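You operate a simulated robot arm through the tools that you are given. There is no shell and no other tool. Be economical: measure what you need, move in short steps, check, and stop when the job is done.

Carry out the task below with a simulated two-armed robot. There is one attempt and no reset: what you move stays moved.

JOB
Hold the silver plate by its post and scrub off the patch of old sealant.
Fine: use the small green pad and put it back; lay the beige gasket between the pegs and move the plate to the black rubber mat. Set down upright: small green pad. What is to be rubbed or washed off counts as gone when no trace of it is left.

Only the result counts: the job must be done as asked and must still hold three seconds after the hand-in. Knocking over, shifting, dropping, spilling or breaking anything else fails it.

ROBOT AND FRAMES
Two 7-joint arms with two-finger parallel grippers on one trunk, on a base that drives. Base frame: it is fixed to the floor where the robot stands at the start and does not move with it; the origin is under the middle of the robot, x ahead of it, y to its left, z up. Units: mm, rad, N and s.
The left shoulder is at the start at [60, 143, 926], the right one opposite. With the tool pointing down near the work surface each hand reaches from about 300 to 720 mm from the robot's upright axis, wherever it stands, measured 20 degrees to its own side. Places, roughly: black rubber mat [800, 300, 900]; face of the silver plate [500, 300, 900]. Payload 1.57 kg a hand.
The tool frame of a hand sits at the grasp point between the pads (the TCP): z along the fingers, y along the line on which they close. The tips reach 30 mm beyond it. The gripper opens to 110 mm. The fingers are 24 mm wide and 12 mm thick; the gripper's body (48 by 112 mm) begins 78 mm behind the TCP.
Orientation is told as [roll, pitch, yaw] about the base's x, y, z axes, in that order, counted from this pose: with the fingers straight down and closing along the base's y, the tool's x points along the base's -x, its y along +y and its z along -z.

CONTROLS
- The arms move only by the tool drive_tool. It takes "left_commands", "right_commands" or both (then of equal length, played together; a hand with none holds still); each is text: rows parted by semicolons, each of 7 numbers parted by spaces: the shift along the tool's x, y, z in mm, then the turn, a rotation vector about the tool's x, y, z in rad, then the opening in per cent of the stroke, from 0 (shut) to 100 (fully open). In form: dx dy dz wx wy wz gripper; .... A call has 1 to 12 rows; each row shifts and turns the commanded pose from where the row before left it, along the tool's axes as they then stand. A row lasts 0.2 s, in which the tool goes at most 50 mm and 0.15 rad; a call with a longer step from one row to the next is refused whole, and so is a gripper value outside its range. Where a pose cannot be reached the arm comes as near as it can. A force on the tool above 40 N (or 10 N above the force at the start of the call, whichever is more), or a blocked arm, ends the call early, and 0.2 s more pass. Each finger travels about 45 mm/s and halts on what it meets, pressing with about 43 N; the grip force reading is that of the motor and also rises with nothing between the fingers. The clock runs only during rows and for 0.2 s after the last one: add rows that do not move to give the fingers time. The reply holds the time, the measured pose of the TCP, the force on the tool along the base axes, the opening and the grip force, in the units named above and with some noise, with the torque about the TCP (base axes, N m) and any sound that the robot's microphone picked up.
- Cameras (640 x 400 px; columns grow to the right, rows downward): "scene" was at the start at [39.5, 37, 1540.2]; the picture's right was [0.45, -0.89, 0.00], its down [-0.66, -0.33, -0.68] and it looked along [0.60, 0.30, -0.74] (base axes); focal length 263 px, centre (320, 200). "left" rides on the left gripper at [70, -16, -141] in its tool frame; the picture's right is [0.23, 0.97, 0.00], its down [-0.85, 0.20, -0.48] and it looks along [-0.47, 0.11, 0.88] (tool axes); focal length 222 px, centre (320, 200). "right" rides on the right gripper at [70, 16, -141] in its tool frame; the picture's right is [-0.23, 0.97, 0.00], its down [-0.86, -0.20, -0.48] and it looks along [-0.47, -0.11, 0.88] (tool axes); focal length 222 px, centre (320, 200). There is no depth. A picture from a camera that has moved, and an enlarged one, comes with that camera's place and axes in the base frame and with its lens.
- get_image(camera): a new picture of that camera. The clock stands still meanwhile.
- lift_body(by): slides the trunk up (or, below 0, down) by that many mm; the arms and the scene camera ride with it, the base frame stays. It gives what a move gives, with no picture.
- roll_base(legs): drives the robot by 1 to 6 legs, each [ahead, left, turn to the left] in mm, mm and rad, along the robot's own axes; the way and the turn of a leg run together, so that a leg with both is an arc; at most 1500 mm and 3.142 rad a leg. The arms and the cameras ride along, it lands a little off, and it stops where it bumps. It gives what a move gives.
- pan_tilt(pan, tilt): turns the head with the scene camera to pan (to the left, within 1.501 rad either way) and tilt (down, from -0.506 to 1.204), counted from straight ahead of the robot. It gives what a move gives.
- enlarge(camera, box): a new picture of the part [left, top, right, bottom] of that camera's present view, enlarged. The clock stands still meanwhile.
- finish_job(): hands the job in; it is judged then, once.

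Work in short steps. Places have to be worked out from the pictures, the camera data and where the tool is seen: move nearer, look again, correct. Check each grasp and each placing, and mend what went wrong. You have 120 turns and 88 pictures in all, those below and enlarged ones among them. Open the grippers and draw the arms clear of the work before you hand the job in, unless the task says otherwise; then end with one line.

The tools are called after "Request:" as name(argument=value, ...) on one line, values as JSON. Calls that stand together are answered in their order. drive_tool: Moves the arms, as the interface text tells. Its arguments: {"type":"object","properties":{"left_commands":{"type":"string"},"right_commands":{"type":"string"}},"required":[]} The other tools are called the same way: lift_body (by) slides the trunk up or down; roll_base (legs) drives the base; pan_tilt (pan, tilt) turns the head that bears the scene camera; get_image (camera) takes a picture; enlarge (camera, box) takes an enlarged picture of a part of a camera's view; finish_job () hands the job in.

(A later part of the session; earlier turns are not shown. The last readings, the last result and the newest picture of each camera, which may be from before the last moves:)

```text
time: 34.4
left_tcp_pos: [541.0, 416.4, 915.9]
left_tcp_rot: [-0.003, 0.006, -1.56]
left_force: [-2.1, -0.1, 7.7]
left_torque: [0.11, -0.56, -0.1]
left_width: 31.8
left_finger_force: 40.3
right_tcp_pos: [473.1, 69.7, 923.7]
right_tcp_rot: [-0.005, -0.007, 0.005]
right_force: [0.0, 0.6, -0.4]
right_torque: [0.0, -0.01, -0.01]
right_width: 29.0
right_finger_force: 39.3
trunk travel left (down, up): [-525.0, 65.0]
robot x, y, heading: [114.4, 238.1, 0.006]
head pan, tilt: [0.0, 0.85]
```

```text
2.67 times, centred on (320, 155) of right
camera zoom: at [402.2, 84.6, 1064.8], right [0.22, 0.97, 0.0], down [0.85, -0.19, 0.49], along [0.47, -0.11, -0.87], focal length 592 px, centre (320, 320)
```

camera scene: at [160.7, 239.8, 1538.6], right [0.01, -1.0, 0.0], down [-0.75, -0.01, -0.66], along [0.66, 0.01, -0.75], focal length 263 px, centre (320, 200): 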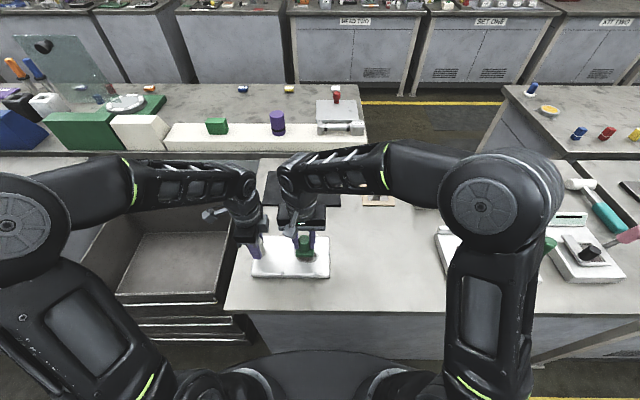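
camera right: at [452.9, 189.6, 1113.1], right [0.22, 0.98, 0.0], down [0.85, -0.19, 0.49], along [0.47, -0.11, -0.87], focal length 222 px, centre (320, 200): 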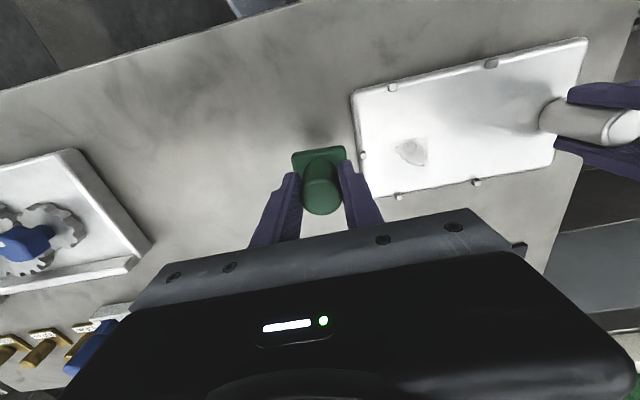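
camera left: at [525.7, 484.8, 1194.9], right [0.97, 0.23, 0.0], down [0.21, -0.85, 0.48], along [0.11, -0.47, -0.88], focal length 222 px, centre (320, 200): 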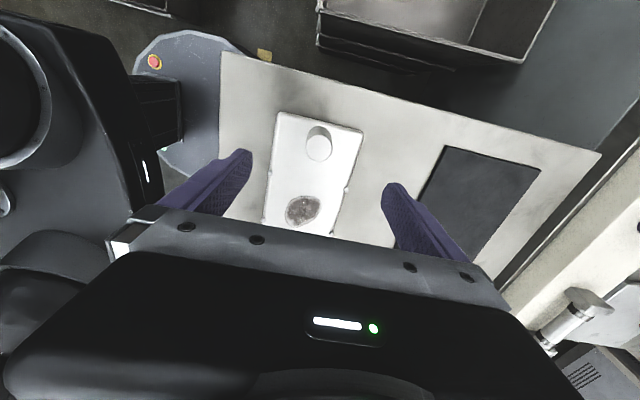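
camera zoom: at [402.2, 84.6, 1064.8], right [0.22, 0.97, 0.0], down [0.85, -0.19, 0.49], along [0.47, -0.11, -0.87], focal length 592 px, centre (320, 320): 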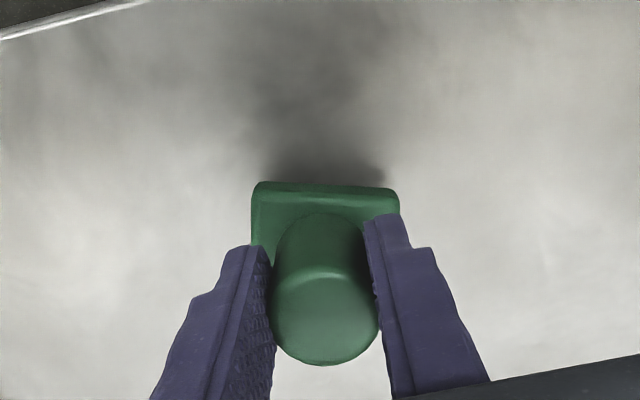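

The pad has yawed about −0.22 rad in the grip, still upright. I turn the hand back +0.22, correct position, and lower until contact.

Request:
drive_tool(right_commands="-4.4 -4.3 0 0 0 0 0;0 0 0 0 0 -0.11 0;0 0 0 0 0 -0.11 0;0 0 7 0 0 0 0;0 0 2 0 0 0 0;0 0 2 0 0 0 0;0 0 1 0 0 0 0;0 0 1 0 0 0 0;0 0 0 0 0 0 0")

Request:
enlarge(camera="right", box=[220, 80, 420, 230])

Request:
enlarge(camera="scene", box=[340, 210, 460, 290])

```text
time: 36.4
left_tcp_pos: [539.9, 417.0, 914.6]
left_tcp_rot: [-0.003, 0.005, -1.561]
left_force: [-0.3, 0.4, -0.2]
left_torque: [0.27, -0.16, -0.01]
left_width: 32.0
left_finger_force: 40.0
right_tcp_pos: [478.6, 64.2, 912.4]
right_tcp_rot: [-0.006, -0.011, 0.225]
right_force: [0.1, -5.2, 27.5]
right_torque: [0.18, 0.07, 0.09]
right_width: 29.3
right_finger_force: 38.9
trunk travel left (down, up): [-525.0, 65.0]
robot x, y, heading: [116.5, 232.4, 0.01]
head pan, tilt: [0.0, 0.85]
```

```text
2.67 times, centred on (320, 155) of right
camera zoom: at [404.8, 64.0, 1053.1], right [0.0, 1.0, 0.0], down [0.87, 0.0, 0.49], along [0.49, -0.01, -0.87], focal length 592 px, centre (320, 320)
```

zoom: 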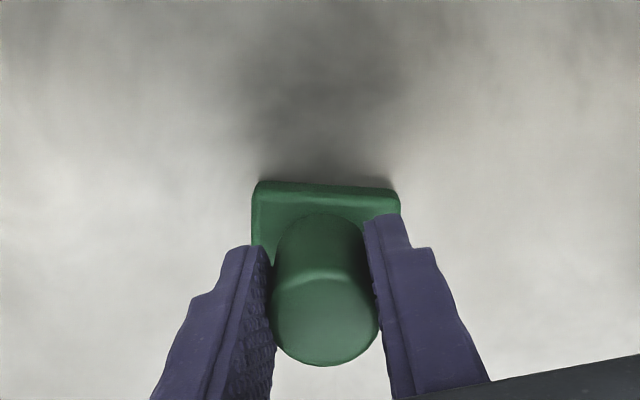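

```text
5.00 times, centred on (400, 250) of scene
camera zoom: at [159.3, 239.5, 1538.9], right [0.01, -1.0, 0.0], down [-0.75, -0.01, -0.66], along [0.66, 0.01, -0.75], focal length 1313 px, centre (-80, -50)
```

zoom: 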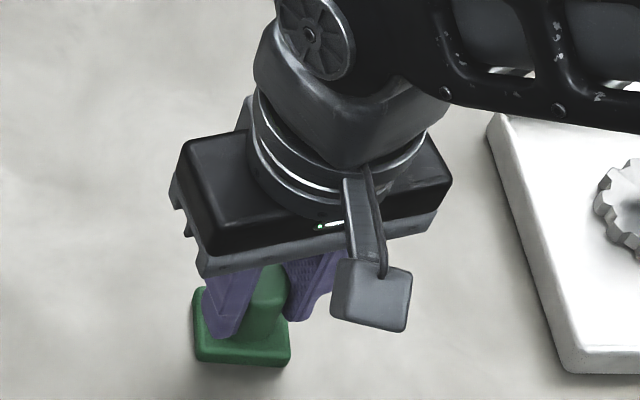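

The pad is on the table (27 N) and aligned. I ease up slightly, open, and then rise.

Request:
drive_tool(right_commands="0 0 -1.5 0 0 0 0;0 0 0 0 0 0 20;0 0 0 0 0 0 50;0 0 0 0 0 0 100;0 0 0 0 0 0 100;0 0 0 0 0 0 100;0 0 0 0 0 0 100;0 0 -30 0 0 0 100;0 0 -40 0 0 0 100;0 0 -40 0 0 0 100;0 0 0 0 0 0 100")

Request:
get_image(camera="right")

```text
time: 38.8
left_tcp_pos: [540.4, 415.3, 913.8]
left_tcp_rot: [-0.003, 0.005, -1.559]
left_force: [-0.6, 0.3, 7.4]
left_torque: [0.08, -0.53, -0.07]
left_width: 32.2
left_finger_force: 40.9
right_tcp_pos: [477.1, 67.6, 1022.7]
right_tcp_rot: [-0.007, -0.005, 0.226]
right_force: [0.3, 0.4, 0.6]
right_torque: [0.02, -0.02, 0.02]
right_width: 109.8
right_finger_force: 0.0
trunk travel left (down, up): [-525.0, 65.0]
robot x, y, heading: [116.6, 237.0, 0.011]
head pan, tilt: [0.0, 0.85]
```

```text
49 pictures are left
camera right: at [403.0, 67.0, 1163.3], right [0.0, 1.0, 0.0], down [0.87, 0.0, 0.48], along [0.48, -0.01, -0.87], focal length 222 px, centre (320, 200)
```

right: 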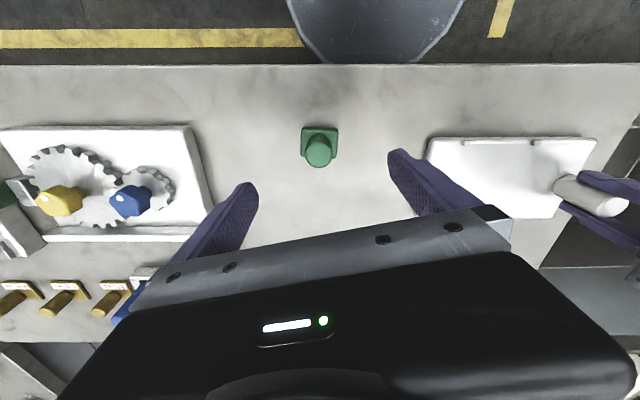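

The pad is back and upright. Next I move the right hand above the gasket near (792,45), turning the yaw back to 0.

Request:
drive_tool(right_commands="0 0 -10 0 0 0.113 70;0 0 0 0 0 0.113 70;-35 -2.4 0 0 0 0 70;-35 -2.4 0 0 0 0 70;-35 -2.4 0 0 0 0 70;-35 -2.4 0 0 0 0 70;-35 -2.4 0 0 0 0 70;-35 -2.4 0 0 0 0 70;-35 -2.4 0 0 0 0 70;-35 -2.4 0 0 0 0 70;-35 -2.4 0 0 0 0 70;0 0 0 0 0 0 70")

Request:
get_image(camera="scene")

Request:
get_image(camera="right")

```text
time: 41.4
left_tcp_pos: [540.7, 416.2, 914.9]
left_tcp_rot: [-0.004, 0.005, -1.558]
left_force: [0.3, -0.7, 7.2]
left_torque: [0.38, -0.59, -0.07]
left_width: 31.7
left_finger_force: 40.7
right_tcp_pos: [733.2, 48.3, 1034.7]
right_tcp_rot: [-0.005, -0.006, 0.0]
right_force: [-0.2, 0.1, -0.5]
right_torque: [0.02, 0.0, -0.03]
right_width: 76.9
right_finger_force: 0.0
right hand out of reach, approached as far as the arm can: row 10, 11
trunk travel left (down, up): [-525.0, 65.0]
robot x, y, heading: [113.4, 237.7, 0.004]
head pan, tilt: [0.0, 0.85]
```

```text
48 pictures are left
camera scene: at [160.4, 239.0, 1538.6], right [0.01, -1.0, 0.0], down [-0.75, -0.01, -0.66], along [0.66, 0.01, -0.75], focal length 263 px, centre (320, 200)
```

scene: 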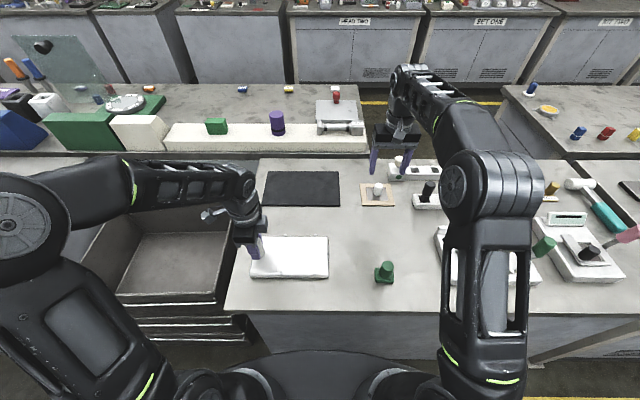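

```text
47 pictures are left
camera right: at [662.5, 63.7, 1176.5], right [0.23, 0.97, 0.0], down [0.85, -0.2, 0.49], along [0.47, -0.11, -0.87], focal length 222 px, centre (320, 200)
```

right: 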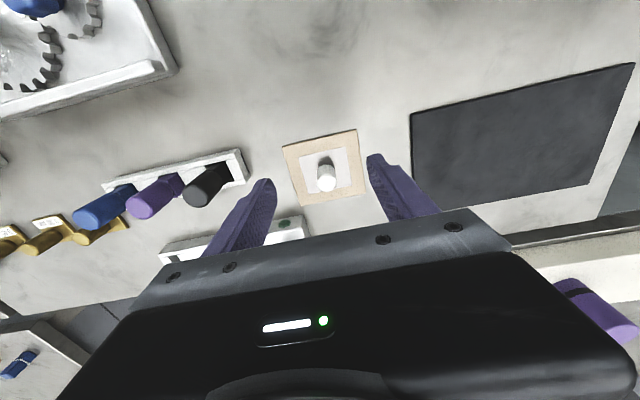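

At this height the arm is at its reach limit; the gasket centre is near (786,45). Descending should bring it into reach, so I go down and watch.

Request:
drive_tool(right_commands="0 0 20 0 0 0 70;0 0 20 0 0 0 70;0 0 20 0 0 0 70;0 0 20 0 0 0 70;0 0 0 0 0 0 70;0 0 0 0 0 0 70")

Request:
get_image(camera="right")

```text
time: 42.8
left_tcp_pos: [540.7, 416.8, 914.7]
left_tcp_rot: [-0.003, 0.005, -1.56]
left_force: [1.1, -0.1, 6.5]
left_torque: [0.4, -0.63, -0.01]
left_width: 31.7
left_finger_force: 40.6
right_tcp_pos: [735.9, 45.5, 953.3]
right_tcp_rot: [-0.006, -0.006, 0.0]
right_force: [0.1, -0.7, 0.1]
right_torque: [0.01, 0.01, 0.0]
right_width: 77.0
right_finger_force: 0.2
trunk travel left (down, up): [-525.0, 65.0]
robot x, y, heading: [114.6, 242.2, 0.007]
head pan, tilt: [0.0, 0.85]
```

```text
46 pictures are left
camera right: at [663.2, 61.2, 1094.8], right [0.23, 0.97, 0.0], down [0.85, -0.2, 0.49], along [0.47, -0.11, -0.87], focal length 222 px, centre (320, 200)
```

right: 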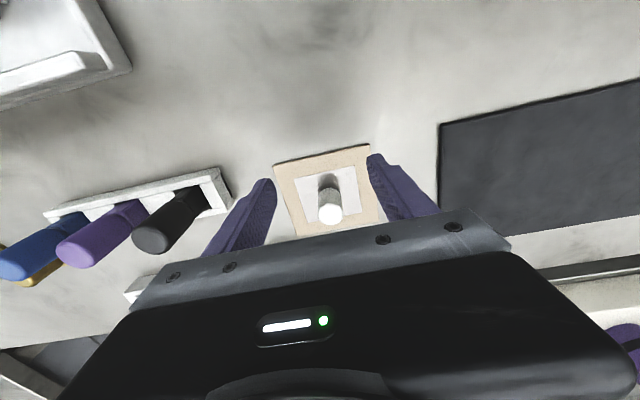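

Knob is at about (786,44). I try advancing 50 mm at this height.

Request:
drive_tool(right_commands="-10 -0.3 0 0 0 0 70;-10 -0.3 0 0 0 0 70;-10 -0.3 0 0 0 0 70;-10 -0.3 0 0 0 0 70;-10 -0.3 0 0 0 0 70;0 0 0 0 0 0 70")

```text
time: 44.2
left_tcp_pos: [540.1, 416.6, 916.4]
left_tcp_rot: [-0.006, 0.006, -1.56]
left_force: [0.7, 0.1, 6.9]
left_torque: [0.35, -0.64, 0.01]
left_width: 32.2
left_finger_force: 40.3
right_tcp_pos: [785.4, 42.0, 954.1]
right_tcp_rot: [-0.007, -0.007, 0.001]
right_force: [0.2, 0.1, -0.5]
right_torque: [0.03, 0.03, 0.0]
right_width: 76.9
right_finger_force: 0.1
trunk travel left (down, up): [-525.0, 65.0]
robot x, y, heading: [111.7, 237.5, 0.008]
head pan, tilt: [0.0, 0.85]
```

Within reach. I descend so that the tips stay just above the gasket.

Request:
drive_tool(right_commands="0 1 20 0 0 0 70;0 0 20 0 0 0 70;0 0 15 0 0 0 70;0 0 9 0 0 0 70;0 0 0 0 0 0 70")

Request:
enlarge(camera="right", box=[220, 80, 460, 250])

Request:
enlarge(camera="scene", box=[330, 140, 430, 220])

```text
time: 45.4
left_tcp_pos: [540.5, 416.3, 914.5]
left_tcp_rot: [-0.003, 0.003, -1.56]
left_force: [0.6, -0.9, 7.2]
left_torque: [0.33, -0.59, -0.06]
left_width: 31.9
left_finger_force: 40.8
right_tcp_pos: [784.5, 44.9, 891.3]
right_tcp_rot: [-0.005, -0.008, 0.002]
right_force: [-0.7, 0.5, -1.0]
right_torque: [0.07, 0.02, 0.02]
right_width: 76.9
right_finger_force: 0.0
trunk travel left (down, up): [-525.0, 65.0]
robot x, y, heading: [111.6, 238.9, 0.006]
head pan, tilt: [0.0, 0.85]
```

```text
2.35 times, centred on (340, 165) of right
camera zoom: at [712.9, 61.4, 1032.6], right [0.23, 0.97, 0.0], down [0.85, -0.2, 0.49], along [0.47, -0.11, -0.87], focal length 523 px, centre (273, 282)
```

zoom: 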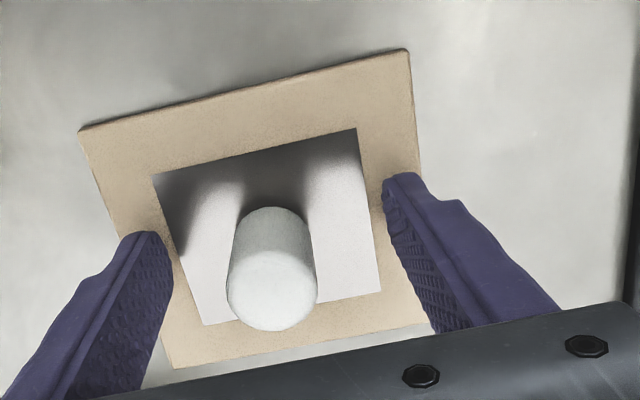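

```text
5.00 times, centred on (380, 180) of scene
camera zoom: at [160.5, 239.1, 1538.6], right [0.01, -1.0, 0.0], down [-0.75, -0.01, -0.66], along [0.66, 0.01, -0.75], focal length 1313 px, centre (20, 300)
```

zoom: 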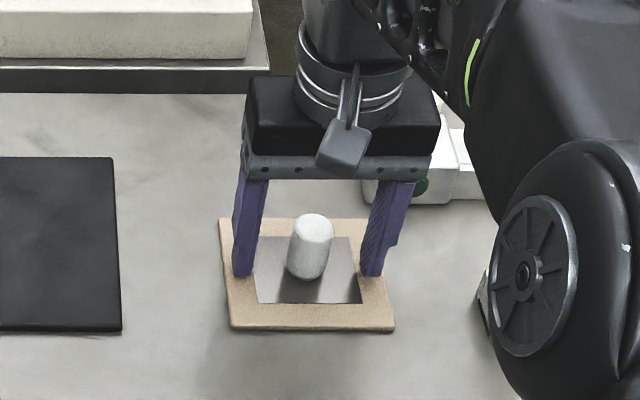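

Gasket aligned with the base axes and the knob at its centre. I close the gripper on the knob.

Request:
drive_tool(right_commands="-2 -0.5 2 0 0 0 70;0 0 0 0 0 0 0;0 0 0 0 0 0 0;0 0 0 0 0 0 0;0 0 0 0 0 0 0;0 0 0 0 0 0 0;0 0 0 0 0 0 0")

```text
time: 47.0
left_tcp_pos: [540.5, 415.7, 913.8]
left_tcp_rot: [-0.005, 0.006, -1.561]
left_force: [0.9, -2.0, 5.4]
left_torque: [0.3, -0.54, -0.08]
left_width: 31.9
left_finger_force: 41.1
right_tcp_pos: [786.9, 45.3, 889.3]
right_tcp_rot: [-0.007, -0.007, -0.002]
right_force: [0.2, 0.7, -1.0]
right_torque: [-0.08, -0.02, 0.02]
right_width: 26.5
right_finger_force: 37.8
trunk travel left (down, up): [-525.0, 65.0]
robot x, y, heading: [115.1, 236.1, 0.01]
head pan, tilt: [0.0, 0.85]
```

Gasket knob gripped at (787,45). I lift it and carry it to hover over the peg pocket near (540,283).

Request:
drive_tool(right_commands="0 0 -10 0 0 0 0;0 0 -30 0 0 0 0;0 0 -30 0 0 0 0;31 29.8 0 0 0 0 0;31 29.8 0 0 0 0 0;31 29.8 0 0 0 0 0;31 29.8 0 0 0 0 0;31 29.8 0 0 0 0 0;31 29.8 0 0 0 0 0;31 29.8 0 0 0 0 0;30 29.8 0 0 0 0 0;0 0 0 0 0 0 0")

Request:
get_image(camera="right")

Request:
enlarge(camera="scene", box=[230, 200, 350, 290])

```text
time: 49.6
left_tcp_pos: [539.9, 416.1, 913.9]
left_tcp_rot: [-0.002, 0.006, -1.559]
left_force: [-0.7, -0.8, 6.1]
left_torque: [0.2, -0.51, 0.0]
left_width: 31.9
left_finger_force: 40.3
right_tcp_pos: [539.9, 287.1, 956.8]
right_tcp_rot: [-0.006, -0.007, 0.0]
right_force: [-0.5, -0.1, -1.1]
right_torque: [0.0, -0.02, 0.0]
right_width: 26.5
right_finger_force: 38.0
trunk travel left (down, up): [-525.0, 65.0]
robot x, y, heading: [113.0, 237.0, 0.008]
head pan, tilt: [0.0, 0.85]
```

```text
43 pictures are left
camera right: at [467.7, 303.4, 1097.4], right [0.23, 0.97, 0.0], down [0.85, -0.2, 0.49], along [0.47, -0.11, -0.87], focal length 222 px, centre (320, 200)
```

right: 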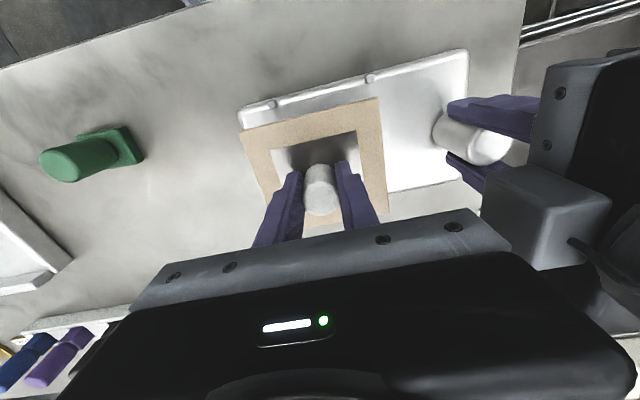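

```text
4.44 times, centred on (290, 245) of scene
camera zoom: at [160.4, 239.4, 1538.6], right [0.01, -1.0, 0.0], down [-0.75, -0.01, -0.66], along [0.66, 0.01, -0.75], focal length 1167 px, centre (453, 0)
```

zoom: 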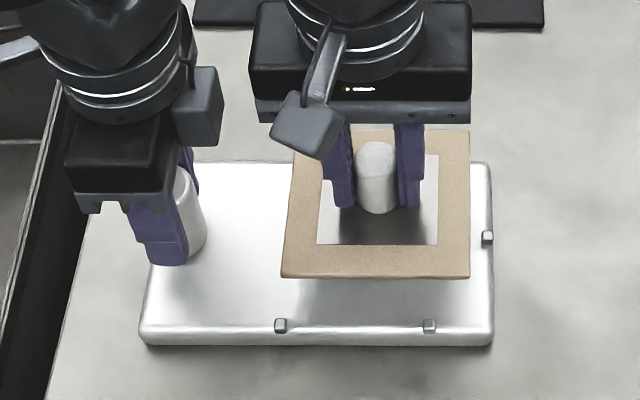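

Hovering correctly. I lower until the gasket is a few mm above the pegs, then compare edges with pegs.

Request:
drive_tool(right_commands="0 -3 12 0 0 0 0;0 0 12 0 0 0 0;0 0 8 0 0 0 0;0 0 0 0 0 0 0")

Request:
enlarge(camera="scene", box=[270, 220, 340, 280])

Request:
enlarge(camera="right", box=[220, 60, 440, 210])

```text
time: 50.6
left_tcp_pos: [540.7, 416.5, 914.0]
left_tcp_rot: [-0.003, 0.005, -1.561]
left_force: [-1.1, 1.3, 5.8]
left_torque: [0.1, -0.51, -0.05]
left_width: 32.1
left_finger_force: 40.2
right_tcp_pos: [538.6, 281.7, 925.6]
right_tcp_rot: [-0.006, -0.007, 0.0]
right_force: [-0.1, 1.2, -1.3]
right_torque: [-0.02, -0.01, 0.0]
right_width: 26.4
right_finger_force: 37.7
trunk travel left (down, up): [-525.0, 65.0]
robot x, y, heading: [112.7, 240.5, 0.01]
head pan, tilt: [0.0, 0.85]
```

```text
6.67 times, centred on (305, 250) of scene
camera zoom: at [160.4, 239.4, 1538.6], right [0.01, -1.0, 0.0], down [-0.75, -0.01, -0.66], along [0.66, 0.01, -0.75], focal length 1751 px, centre (420, -133)
```

zoom: 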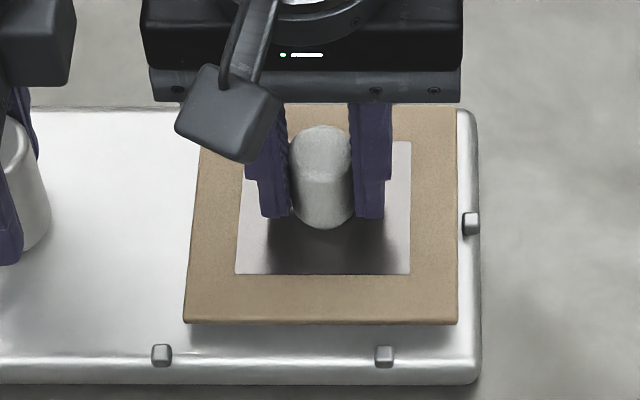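

```text
2.67 times, centred on (330, 135) of right
camera zoom: at [467.6, 298.0, 1066.1], right [0.23, 0.97, 0.0], down [0.85, -0.2, 0.49], along [0.47, -0.11, -0.87], focal length 592 px, centre (293, 373)
```

zoom: 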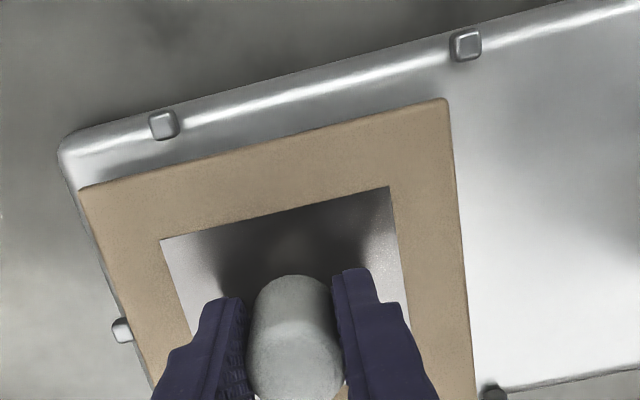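

The gasket has about 5 mm to the near pegs and 2 mm to the side peg. I shift y +2 mm and lower in fine steps.

Request:
drive_tool(right_commands="-0.5 2.3 0 0 0 0 0;0 0 5 0 0 0 0;0 0 3 0 0 0 0;0 0 2 0 0 0 0;0 0 1.5 0 0 0 0;0 0 1.5 0 0 0 0;0 0 0 0 0 0 0")

Request:
enlarge(camera="scene", box=[270, 220, 340, 280])

Request:
enlarge(camera="right", box=[220, 60, 440, 210])

```text
time: 51.7
left_tcp_pos: [540.1, 416.6, 915.6]
left_tcp_rot: [-0.002, 0.005, -1.557]
left_force: [-3.3, 0.7, 6.1]
left_torque: [-0.13, -0.18, -0.15]
left_width: 32.0
left_finger_force: 40.8
right_tcp_pos: [540.3, 286.0, 917.3]
right_tcp_rot: [0.0, -0.013, -0.003]
right_force: [-0.8, -1.8, 9.3]
right_torque: [0.16, 0.16, 0.0]
right_width: 26.0
right_finger_force: 37.1
trunk travel left (down, up): [-525.0, 65.0]
robot x, y, heading: [113.9, 236.5, 0.01]
head pan, tilt: [0.0, 0.85]
stopped in row 5 (right hand): the force on the tool passed its limit (the readings are from after the stop); the commanded pose is now the measured one
```

```text
6.67 times, centred on (305, 250) of scene
camera zoom: at [159.2, 239.0, 1538.7], right [0.01, -1.0, 0.0], down [-0.75, -0.01, -0.66], along [0.66, 0.01, -0.75], focal length 1751 px, centre (420, -133)
```

zoom: 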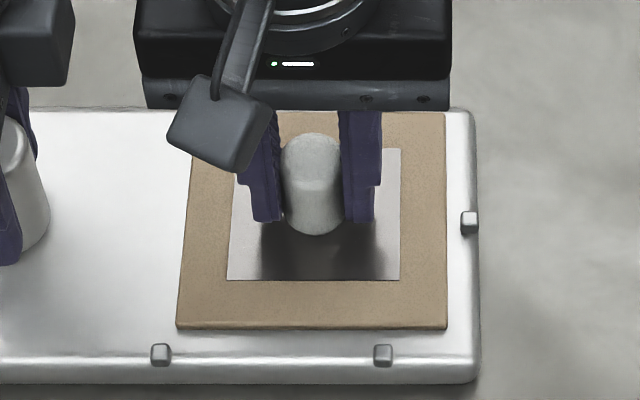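

```text
2.67 times, centred on (330, 135) of right
camera zoom: at [468.7, 301.1, 1058.0], right [0.23, 0.97, 0.0], down [0.85, -0.2, 0.49], along [0.48, -0.11, -0.87], focal length 592 px, centre (293, 373)
```

zoom: 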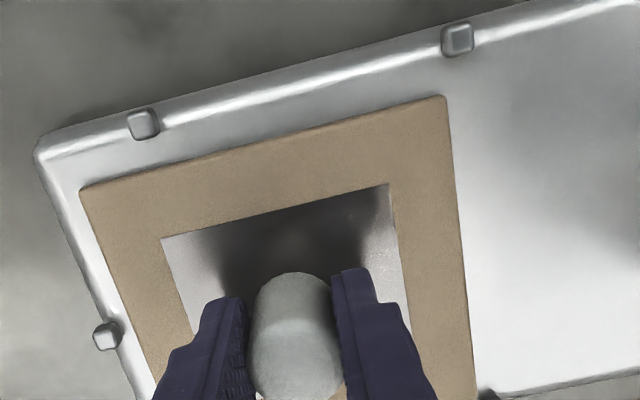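

It seems the far edge is touching the far pegs: the pocket mid is nearer x≈537.5, and there is 6 mm clearance on the near side. I lift slightly, shift −3.3 mm in x and −2.5 in y, and lower again.

Request:
drive_tool(right_commands="0 0 -5 0 0 0 0;3.3 -2.5 0 0 0 0 0;0 0 0 0 0 0 0;0 0 4 0 0 0 0;0 0 2 0 0 0 0;0 0 1.5 0 0 0 0;0 0 1 0 0 0 0;0 0 1 0 0 0 0;0 0 1 0 0 0 0;0 0 0 0 0 0 0")

Request:
enlarge(camera="scene", box=[270, 220, 340, 280])

```text
time: 53.2
left_tcp_pos: [541.0, 416.6, 915.2]
left_tcp_rot: [-0.001, 0.005, -1.559]
left_force: [-4.5, 0.9, 11.7]
left_torque: [0.01, 0.18, -0.13]
left_width: 31.9
left_finger_force: 40.2
right_tcp_pos: [539.0, 283.0, 917.1]
right_tcp_rot: [0.002, -0.015, 0.0]
right_force: [-1.2, -1.2, 11.7]
right_torque: [-0.75, 0.02, -0.1]
right_width: 25.2
right_finger_force: 36.5
trunk travel left (down, up): [-525.0, 65.0]
robot x, y, heading: [111.5, 238.0, 0.012]
head pan, tilt: [0.0, 0.85]
stopped in row 7 (right hand): the force on the tool passed its limit (the readings are from after the stop); the commanded pose is now the measured one
```

```text
6.67 times, centred on (305, 250) of scene
camera zoom: at [158.6, 238.9, 1538.6], right [0.01, -1.0, 0.0], down [-0.75, -0.01, -0.66], along [0.66, 0.01, -0.75], focal length 1751 px, centre (420, -133)
```

zoom: 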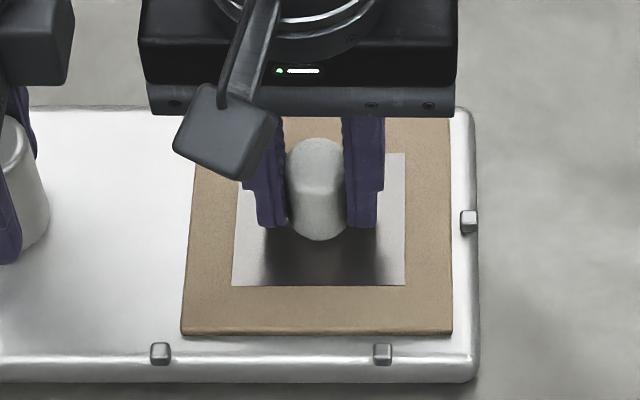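

The contact height is the same. I use the left wrist camera to see whether the gasket lies flat between the pegs.

Request:
get_image(camera="left")

Request:
enlarge(camera="right", box=[200, 60, 440, 210])

```text
36 pictures are left
camera left: at [524.6, 485.4, 1055.6], right [0.97, 0.24, 0.0], down [0.21, -0.86, 0.47], along [0.11, -0.46, -0.88], focal length 222 px, centre (320, 200)
```

left: 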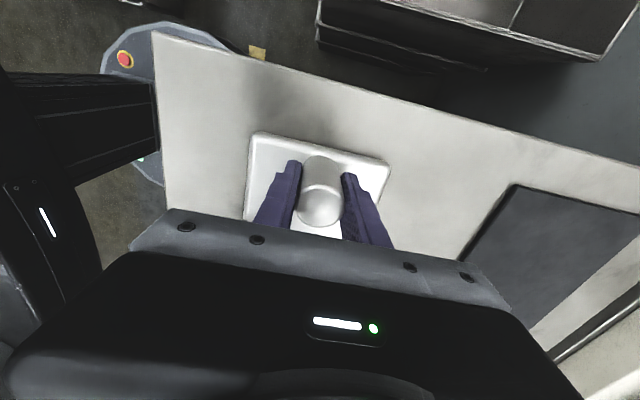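

```text
2.67 times, centred on (320, 135) of right
camera zoom: at [465.6, 298.9, 1057.6], right [0.23, 0.97, 0.01], down [0.85, -0.2, 0.49], along [0.48, -0.11, -0.87], focal length 592 px, centre (320, 373)
```

zoom: 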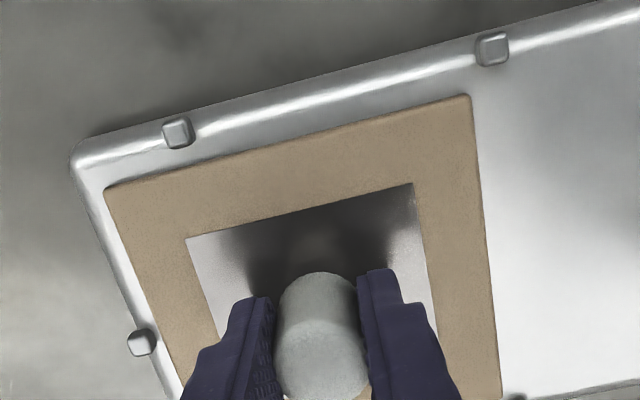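

From the edge positions (near 487, far ~590, length ~103) the gasket appears flat within the pocket. I open the gripper and back off upwards to inspect.

Request:
drive_tool(right_commands="0 0 0 0 0 0 25;0 0 0 0 0 0 40;0 0 0 0 0 0 70;0 0 0 0 0 0 70;0 0 0 0 0 0 70;0 0 -20 0 0 0 70;0 0 -30 0 0 0 70;20 -30 -30 0 0 0 70;20 -40 0 0 0 0 70;0 -40 0 0 0 0 70;0 -40 0 0 0 0 70;0 0 0 0 0 0 70")

Request:
enlarge(camera="scene", box=[270, 220, 340, 280])

Request:
enlarge(camera="right", box=[320, 40, 620, 210])

```text
time: 55.8
left_tcp_pos: [539.6, 416.5, 914.9]
left_tcp_rot: [-0.002, 0.004, -1.558]
left_force: [-4.4, 0.8, 20.0]
left_torque: [0.24, -0.18, -0.06]
left_width: 31.9
left_finger_force: 40.8
right_tcp_pos: [498.1, 131.6, 996.3]
right_tcp_rot: [0.001, -0.014, 0.001]
right_force: [0.1, -0.7, -0.5]
right_torque: [0.01, 0.0, -0.01]
right_width: 77.1
right_finger_force: 0.0
trunk travel left (down, up): [-525.0, 65.0]
robot x, y, heading: [114.7, 238.6, 0.006]
head pan, tilt: [0.0, 0.85]
```

```text
6.67 times, centred on (305, 250) of scene
camera zoom: at [159.0, 238.6, 1538.7], right [0.01, -1.0, 0.0], down [-0.75, -0.01, -0.66], along [0.66, 0.01, -0.75], focal length 1751 px, centre (420, -133)
```

zoom: 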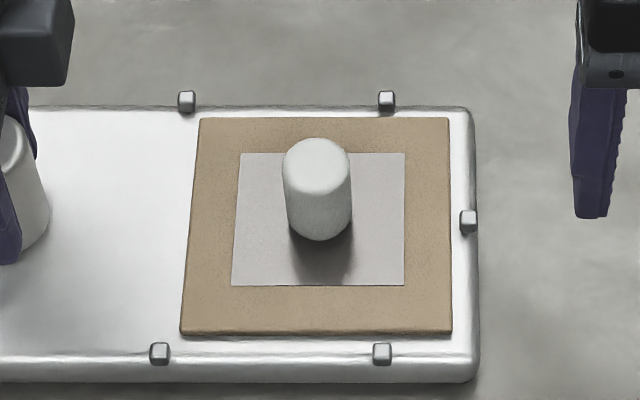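

```text
2.13 times, centred on (470, 125) of right
camera zoom: at [425.5, 148.3, 1136.6], right [0.23, 0.97, 0.0], down [0.85, -0.2, 0.49], along [0.48, -0.11, -0.87], focal length 474 px, centre (0, 360)
```

zoom: 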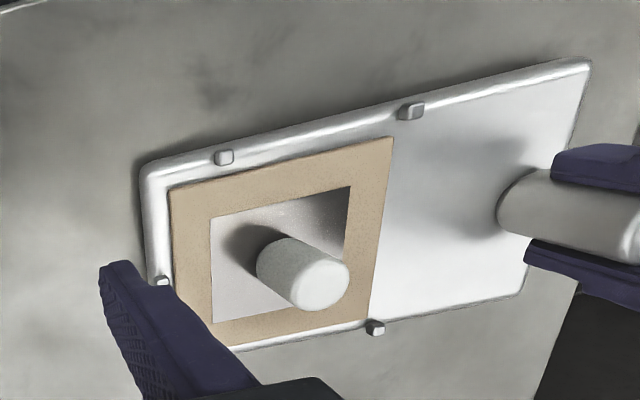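

The gasket lies flat between all the pegs. The plate's weight hangs toward −y, so I re-grip the post with the fingers closing along y, which is better against droop. I open and turn the left hand in place while the right hand withdraws.

Request:
drive_tool(left_commands="0 0 0 0 0 0 30;0 0 0 0 0 0 50;0 0 0 0 0 0 70;0 0 0 0 0 0 70;0 0 0 0 0 0 70;0 0 0 0 0 0 70", right_commands="0 -20 -15 0 0 0 70;0 -25 -15 0 0 0 70;0 -25 -15 0 0 0 70;0 -25 -15 0 0 0 70;0 -25 0 0 0 0 70;0 0 0 0 0 0 70")

Request:
drive_tool(left_commands="0 0 0 0 0 -0.142 70;0 0 0 0 0 -0.142 70;0 0 0 0 0 -0.142 70;0 0 0 0 0 -0.142 70;0 0 0 0 0 -0.142 70;0 0 0 0 0 -0.142 70;0 0 0 0 0 -0.142 70;0 0 0 0 0 -0.142 70;0 0 0 0 0 -0.142 70;0 0 0 0 0 -0.142 70;0 0 0 0 0 -0.142 70;0 0 0 0 0 0 70")

Request:
get_image(camera="scene")

Request:
get_image(camera="left")

```text
time: 57.2
left_tcp_pos: [542.4, 417.1, 913.7]
left_tcp_rot: [-0.002, 0.004, -1.56]
left_force: [0.7, 0.0, -0.9]
left_torque: [-0.01, 0.01, 0.01]
left_width: 77.2
left_finger_force: 0.0
right_tcp_pos: [499.1, 14.7, 1054.8]
right_tcp_rot: [-0.001, -0.013, 0.0]
right_force: [-0.4, 0.1, 0.5]
right_torque: [0.01, 0.02, 0.01]
right_width: 77.2
right_finger_force: 0.0
trunk travel left (down, up): [-525.0, 65.0]
robot x, y, heading: [114.0, 237.1, 0.009]
head pan, tilt: [0.0, 0.85]
```

```text
time: 59.8
left_tcp_pos: [541.0, 416.7, 913.4]
left_tcp_rot: [0.007, 0.003, 0.007]
left_force: [-0.4, 0.6, 0.1]
left_torque: [0.03, -0.01, 0.0]
left_width: 77.2
left_finger_force: 0.1
right_tcp_pos: [501.5, 12.6, 1055.9]
right_tcp_rot: [0.0, -0.014, 0.0]
right_force: [0.4, -1.1, 0.3]
right_torque: [0.02, 0.03, -0.02]
right_width: 77.1
right_finger_force: 0.0
trunk travel left (down, up): [-525.0, 65.0]
robot x, y, heading: [113.9, 239.3, 0.006]
head pan, tilt: [0.0, 0.85]
```

```text
32 pictures are left
camera scene: at [161.0, 239.3, 1538.6], right [0.01, -1.0, 0.0], down [-0.75, -0.01, -0.66], along [0.66, 0.01, -0.75], focal length 263 px, centre (320, 200)
```

scene: 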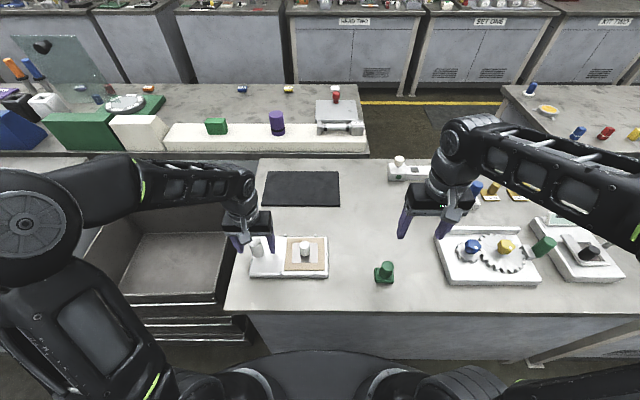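

```text
31 pictures are left
camera left: at [474.0, 399.8, 1054.3], right [-0.23, 0.97, 0.01], down [0.86, 0.2, 0.48], along [0.46, 0.12, -0.88], focal length 222 px, centre (320, 200)
```

left: 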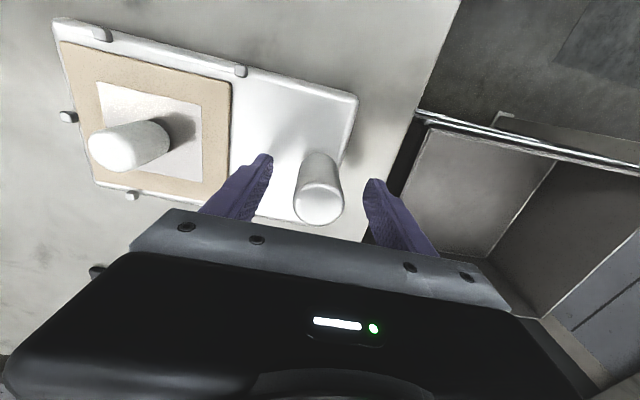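

The post is centred between the fingers. I lower 5 mm, close, then try a small test lift.

Request:
drive_tool(left_commands="1 -0.5 5 0 0 0 70;0 0 0 0 0 0 0;0 0 0 0 0 0 0;0 0 0 0 0 0 0;0 0 0 0 0 0 0;0 0 0 0 0 0 0;0 0 0 0 0 0 0")

Request:
drive_tool(left_commands="0 0 -4 0 0 0 0;0 0 -4 0 0 0 0;0 0 -4 0 0 0 0;0 0 -4 0 0 0 0;0 0 -4 0 0 0 0;0 0 0 0 0 0 0;0 0 0 0 0 0 0")

Request:
enlarge(camera="scene", box=[230, 200, 350, 290])

```text
time: 61.4
left_tcp_pos: [540.7, 417.0, 908.3]
left_tcp_rot: [0.003, 0.004, 0.004]
left_force: [0.0, 0.3, 2.7]
left_torque: [-0.96, 0.4, -0.08]
left_width: 33.2
left_finger_force: 41.2
right_tcp_pos: [499.3, 13.8, 1054.6]
right_tcp_rot: [0.0, -0.015, -0.001]
right_force: [-0.3, -0.6, 0.5]
right_torque: [0.0, 0.0, 0.02]
right_width: 76.9
right_finger_force: 0.1
trunk travel left (down, up): [-525.0, 65.0]
robot x, y, heading: [116.2, 236.7, 0.009]
head pan, tilt: [0.0, 0.85]
```

```text
time: 63.0
left_tcp_pos: [540.6, 417.1, 928.2]
left_tcp_rot: [0.004, 0.004, 0.003]
left_force: [0.9, 0.8, -3.6]
left_torque: [0.36, 0.02, -0.01]
left_width: 33.0
left_finger_force: 41.5
right_tcp_pos: [500.5, 13.5, 1055.1]
right_tcp_rot: [-0.001, -0.014, -0.002]
right_force: [-0.2, -0.5, 0.2]
right_torque: [0.03, -0.03, -0.02]
right_width: 76.7
right_finger_force: 0.0
trunk travel left (down, up): [-525.0, 65.0]
robot x, y, heading: [109.2, 236.5, 0.014]
head pan, tilt: [0.0, 0.85]
```

```text
4.44 times, centred on (290, 245) of scene
camera zoom: at [161.2, 239.3, 1538.6], right [0.01, -1.0, 0.0], down [-0.75, -0.01, -0.66], along [0.66, 0.01, -0.75], focal length 1167 px, centre (453, 0)
```

zoom: 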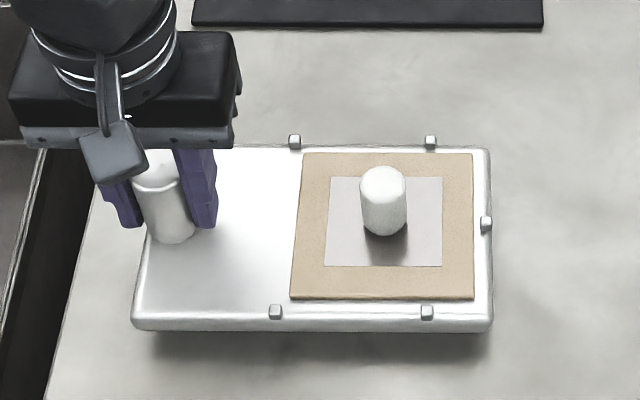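

The plate lifts level and is light (3.6 N). To gain reach toward the mat, I raise the trunk 50 mm and turn the robot 0.3 rad right, which brings the left shoulder forward without moving the footprint.

Request:
lift_body(by=50)

Request:
roll_base(legs=[[0, 0, -0.3]])

Request:
get_image(camera="scene")

```text
time: 63.9
left_tcp_pos: [540.4, 417.0, 978.9]
left_tcp_rot: [0.005, 0.005, 0.003]
left_force: [-0.1, -0.2, -4.2]
left_torque: [0.43, -0.01, 0.04]
left_width: 33.0
left_finger_force: 41.2
right_tcp_pos: [500.2, 13.2, 1105.4]
right_tcp_rot: [0.001, -0.011, -0.002]
right_force: [0.0, 0.2, -0.5]
right_torque: [0.01, 0.03, -0.02]
right_width: 77.0
right_finger_force: 0.0
trunk travel left (down, up): [-575.0, 15.0]
robot x, y, heading: [113.6, 237.7, 0.004]
head pan, tilt: [0.0, 0.85]
```

```text
time: 65.3
left_tcp_pos: [573.2, 282.0, 978.1]
left_tcp_rot: [0.005, 0.003, -0.297]
left_force: [0.2, -0.4, -1.2]
left_torque: [0.01, -0.01, 0.01]
left_width: 33.1
left_finger_force: 41.0
right_tcp_pos: [416.8, -90.1, 1104.7]
right_tcp_rot: [0.0, -0.013, -0.302]
right_force: [-1.1, -0.6, 0.3]
right_torque: [0.0, -0.01, 0.02]
right_width: 77.1
right_finger_force: 0.1
trunk travel left (down, up): [-575.0, 15.0]
robot x, y, heading: [112.0, 240.7, -0.292]
head pan, tilt: [0.0, 0.85]
```

```text
29 pictures are left
camera scene: at [159.0, 224.6, 1588.6], right [-0.29, -0.96, 0.0], down [-0.72, 0.22, -0.66], along [0.63, -0.19, -0.75], focal length 263 px, centre (320, 200)
```

scene: 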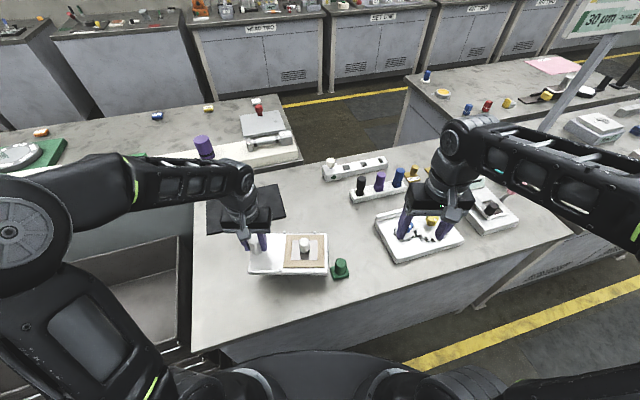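

The load reading dropped, so I verify the plate is still held.

Request:
enlarge(camera="scene", box=[190, 180, 370, 300])

Request:
get_image(camera="left")

```text
3.33 times, centred on (280, 240) of scene
camera zoom: at [159.0, 224.6, 1588.6], right [-0.29, -0.96, 0.0], down [-0.72, 0.22, -0.66], along [0.63, -0.19, -0.75], focal length 876 px, centre (453, 67)
```

zoom: 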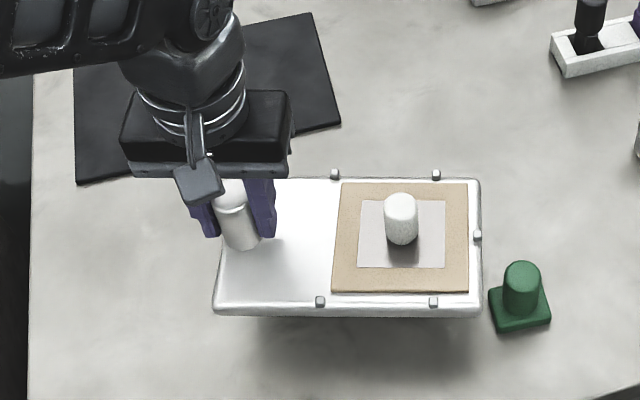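

```text
27 pictures are left
camera left: at [504.2, 285.9, 1119.5], right [0.07, 1.0, 0.01], down [0.88, -0.06, 0.48], along [0.48, -0.03, -0.88], focal length 222 px, centre (320, 200)
```

left: 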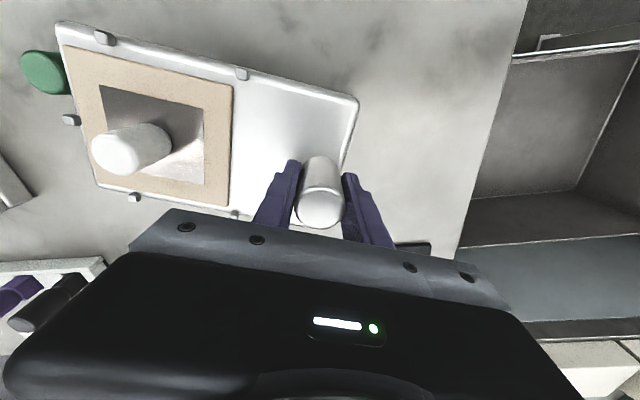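

The plate is still held and level with the gasket in place. I square the yaw and carry it over the mat.

Request:
drive_tool(left_commands="0 0 0 0 0 -0.1 0;0 0 0 0 0 -0.1 0;0 0 0 0 0 -0.097 0;-27 13.7 1 0 0 0 0;-27 13.7 2 0 0 0 0;-27 13.7 2 0 0 0 0;-27 13.7 2 0 0 0 0;-27 13.7 3 0 0 0 0;-27 13.7 3 0 0 0 0;-27 13.7 3 0 0 0 0;-27 13.7 3 0 0 0 0;-25 13.7 3 0 0 0 0")

Request:
enlarge(camera="scene", box=[180, 130, 360, 250])

```text
time: 67.9
left_tcp_pos: [814.6, 402.5, 956.6]
left_tcp_rot: [0.006, 0.004, 0.0]
left_force: [-0.2, 0.5, -2.0]
left_torque: [0.25, -0.01, 0.04]
left_width: 33.0
left_finger_force: 40.9
right_tcp_pos: [417.9, -90.2, 1105.4]
right_tcp_rot: [0.0, -0.012, -0.299]
right_force: [-0.6, 0.3, 0.1]
right_torque: [0.01, 0.01, -0.03]
right_width: 77.3
right_finger_force: 0.1
trunk travel left (down, up): [-575.0, 15.0]
robot x, y, heading: [115.5, 237.6, -0.293]
head pan, tilt: [0.0, 0.85]
```

```text
3.33 times, centred on (270, 190) of scene
camera zoom: at [160.1, 225.4, 1588.6], right [-0.29, -0.96, 0.0], down [-0.72, 0.22, -0.66], along [0.63, -0.19, -0.75], focal length 876 px, centre (487, 233)
```

zoom: 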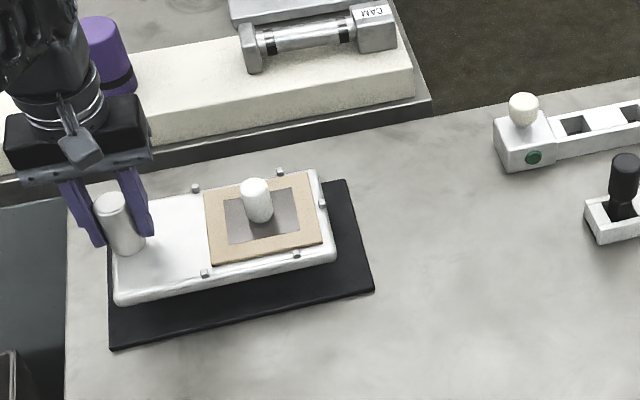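

I'm over the mat. By my calculation the plate falls within the mat with ~13 mm at the near edge; I shift +8 mm in x and lower slowly.

Request:
drive_tool(left_commands="-4 1 8 0 0 0 0;-4 0 8 0 0 0 0;0 0 8 0 0 0 0;0 0 8 0 0 0 0;0 0 4 0 0 0 0;0 0 3 0 0 0 0;0 0 0 0 0 0 0")

Request:
enlarge(camera="scene", box=[180, 130, 360, 250])

```text
time: 69.5
left_tcp_pos: [822.8, 406.9, 921.6]
left_tcp_rot: [0.005, -0.007, 0.002]
left_force: [5.5, 4.4, 26.2]
left_torque: [-1.12, -0.17, 0.0]
left_width: 34.1
left_finger_force: 41.0
right_tcp_pos: [414.3, -91.3, 1105.8]
right_tcp_rot: [0.001, -0.015, -0.299]
right_force: [-0.4, -0.4, -0.1]
right_torque: [0.02, -0.05, -0.02]
right_width: 77.1
right_finger_force: 0.1
trunk travel left (down, up): [-575.0, 15.0]
robot x, y, heading: [111.3, 237.9, -0.296]
head pan, tilt: [0.0, 0.85]
```

```text
3.33 times, centred on (270, 190) of scene
camera zoom: at [156.6, 225.1, 1588.9], right [-0.29, -0.96, 0.0], down [-0.72, 0.22, -0.66], along [0.63, -0.19, -0.75], focal length 876 px, centre (487, 233)
```

zoom: 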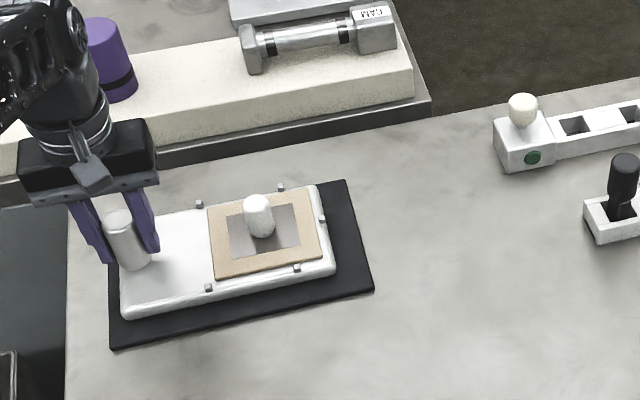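

Contact is at 26 N, but the post end may still be a few mm up. I lower a little more, watching the force.

Request:
drive_tool(left_commands="0 0 2 0 0 0 0;0 0 2 0 0 0 0;0 0 0 0 0 0 0")

Request:
enlarge(camera="scene", box=[200, 165, 300, 235])

Request:
get_image(camera="left")

```text
time: 70.3
left_tcp_pos: [822.7, 407.3, 916.2]
left_tcp_rot: [0.004, -0.004, 0.001]
left_force: [3.9, 7.0, 26.1]
left_torque: [-1.29, -0.18, 0.03]
left_width: 33.4
left_finger_force: 41.3
right_tcp_pos: [415.9, -89.5, 1106.6]
right_tcp_rot: [0.001, -0.014, -0.302]
right_force: [-0.2, 0.1, -0.9]
right_torque: [-0.04, 0.02, 0.02]
right_width: 77.1
right_finger_force: 0.1
trunk travel left (down, up): [-575.0, 15.0]
robot x, y, heading: [110.3, 236.9, -0.295]
head pan, tilt: [0.0, 0.85]
```

```text
5.71 times, centred on (250, 200) of scene
camera zoom: at [156.6, 225.4, 1588.7], right [-0.29, -0.96, 0.0], down [-0.72, 0.22, -0.66], along [0.63, -0.19, -0.75], focal length 1501 px, centre (720, 200)
```

zoom: 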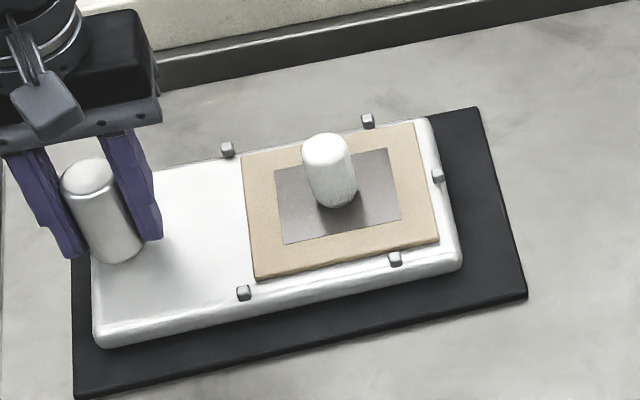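

```text
23 pictures are left
camera left: at [753.4, 389.7, 1057.2], right [-0.23, 0.97, 0.0], down [0.85, 0.2, 0.48], along [0.47, 0.11, -0.88], focal length 222 px, centre (320, 200)
```

left: 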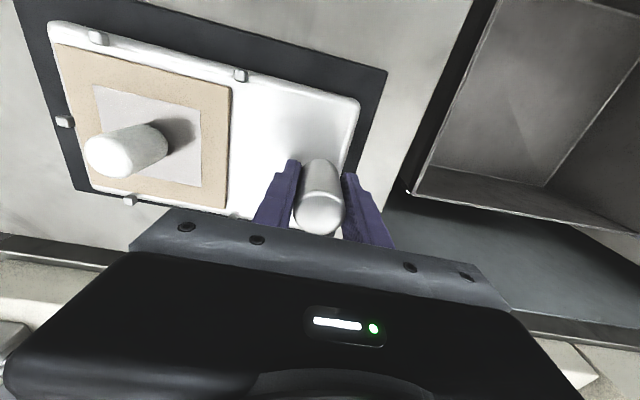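

Nearly down. A final 3 mm in small steps.

Request:
drive_tool(left_commands="0 0 1.5 0 0 0 0;0 0 1.5 0 0 0 0;0 0 0 0 0 0 0;0 0 0 0 0 0 0")

```text
time: 71.3
left_tcp_pos: [822.3, 407.2, 915.3]
left_tcp_rot: [0.006, -0.001, 0.002]
left_force: [3.2, 6.8, 26.0]
left_torque: [-1.36, -0.22, 0.06]
left_width: 33.4
left_finger_force: 41.1
right_tcp_pos: [414.6, -91.0, 1105.5]
right_tcp_rot: [0.001, -0.015, -0.3]
right_force: [0.6, 0.3, -0.1]
right_torque: [-0.03, -0.01, 0.01]
right_width: 77.1
right_finger_force: 0.0
trunk travel left (down, up): [-575.0, 15.0]
robot x, y, heading: [115.5, 236.1, -0.293]
head pan, tilt: [0.0, 0.85]
```

The height stays at ~915, so the plate is seated. I ease the pressure, open, and rise straight up.

Request:
drive_tool(left_commands="0 0 -2 0 0 0 0;0 0 0 0 0 0 32;0 0 0 0 0 0 40;0 0 0 0 0 0 55;0 0 0 0 0 0 70;0 0 0 0 0 0 70;0 0 -15 0 0 0 70;0 0 -25 0 0 0 70;0 0 -20 0 0 0 70;0 0 0 0 0 0 70")

Request:
enlarge(camera="scene", box=[180, 130, 360, 250])

```text
time: 73.5
left_tcp_pos: [824.3, 407.7, 975.3]
left_tcp_rot: [0.005, 0.002, 0.002]
left_force: [-0.4, -0.6, 0.1]
left_torque: [-0.01, 0.01, 0.05]
left_width: 76.7
left_finger_force: 0.0
right_tcp_pos: [416.7, -91.0, 1105.1]
right_tcp_rot: [0.0, -0.013, -0.3]
right_force: [1.0, -0.2, 0.1]
right_torque: [0.0, -0.01, 0.0]
right_width: 76.9
right_finger_force: 0.0
trunk travel left (down, up): [-575.0, 15.0]
robot x, y, heading: [113.4, 232.6, -0.293]
head pan, tilt: [0.0, 0.85]
```

```text
3.33 times, centred on (270, 190) of scene
camera zoom: at [159.1, 225.0, 1588.6], right [-0.29, -0.96, 0.0], down [-0.72, 0.22, -0.66], along [0.63, -0.19, -0.75], focal length 876 px, centre (487, 233)
```

zoom: 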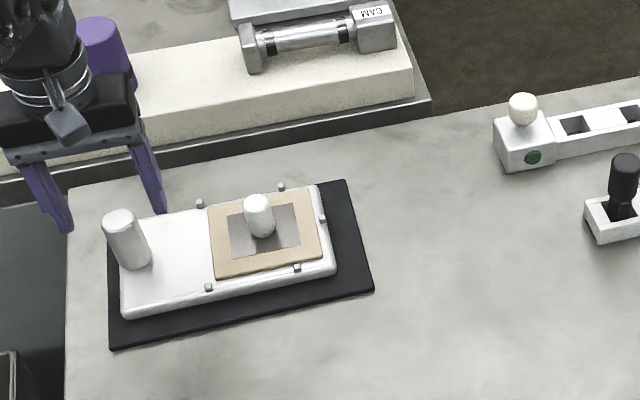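

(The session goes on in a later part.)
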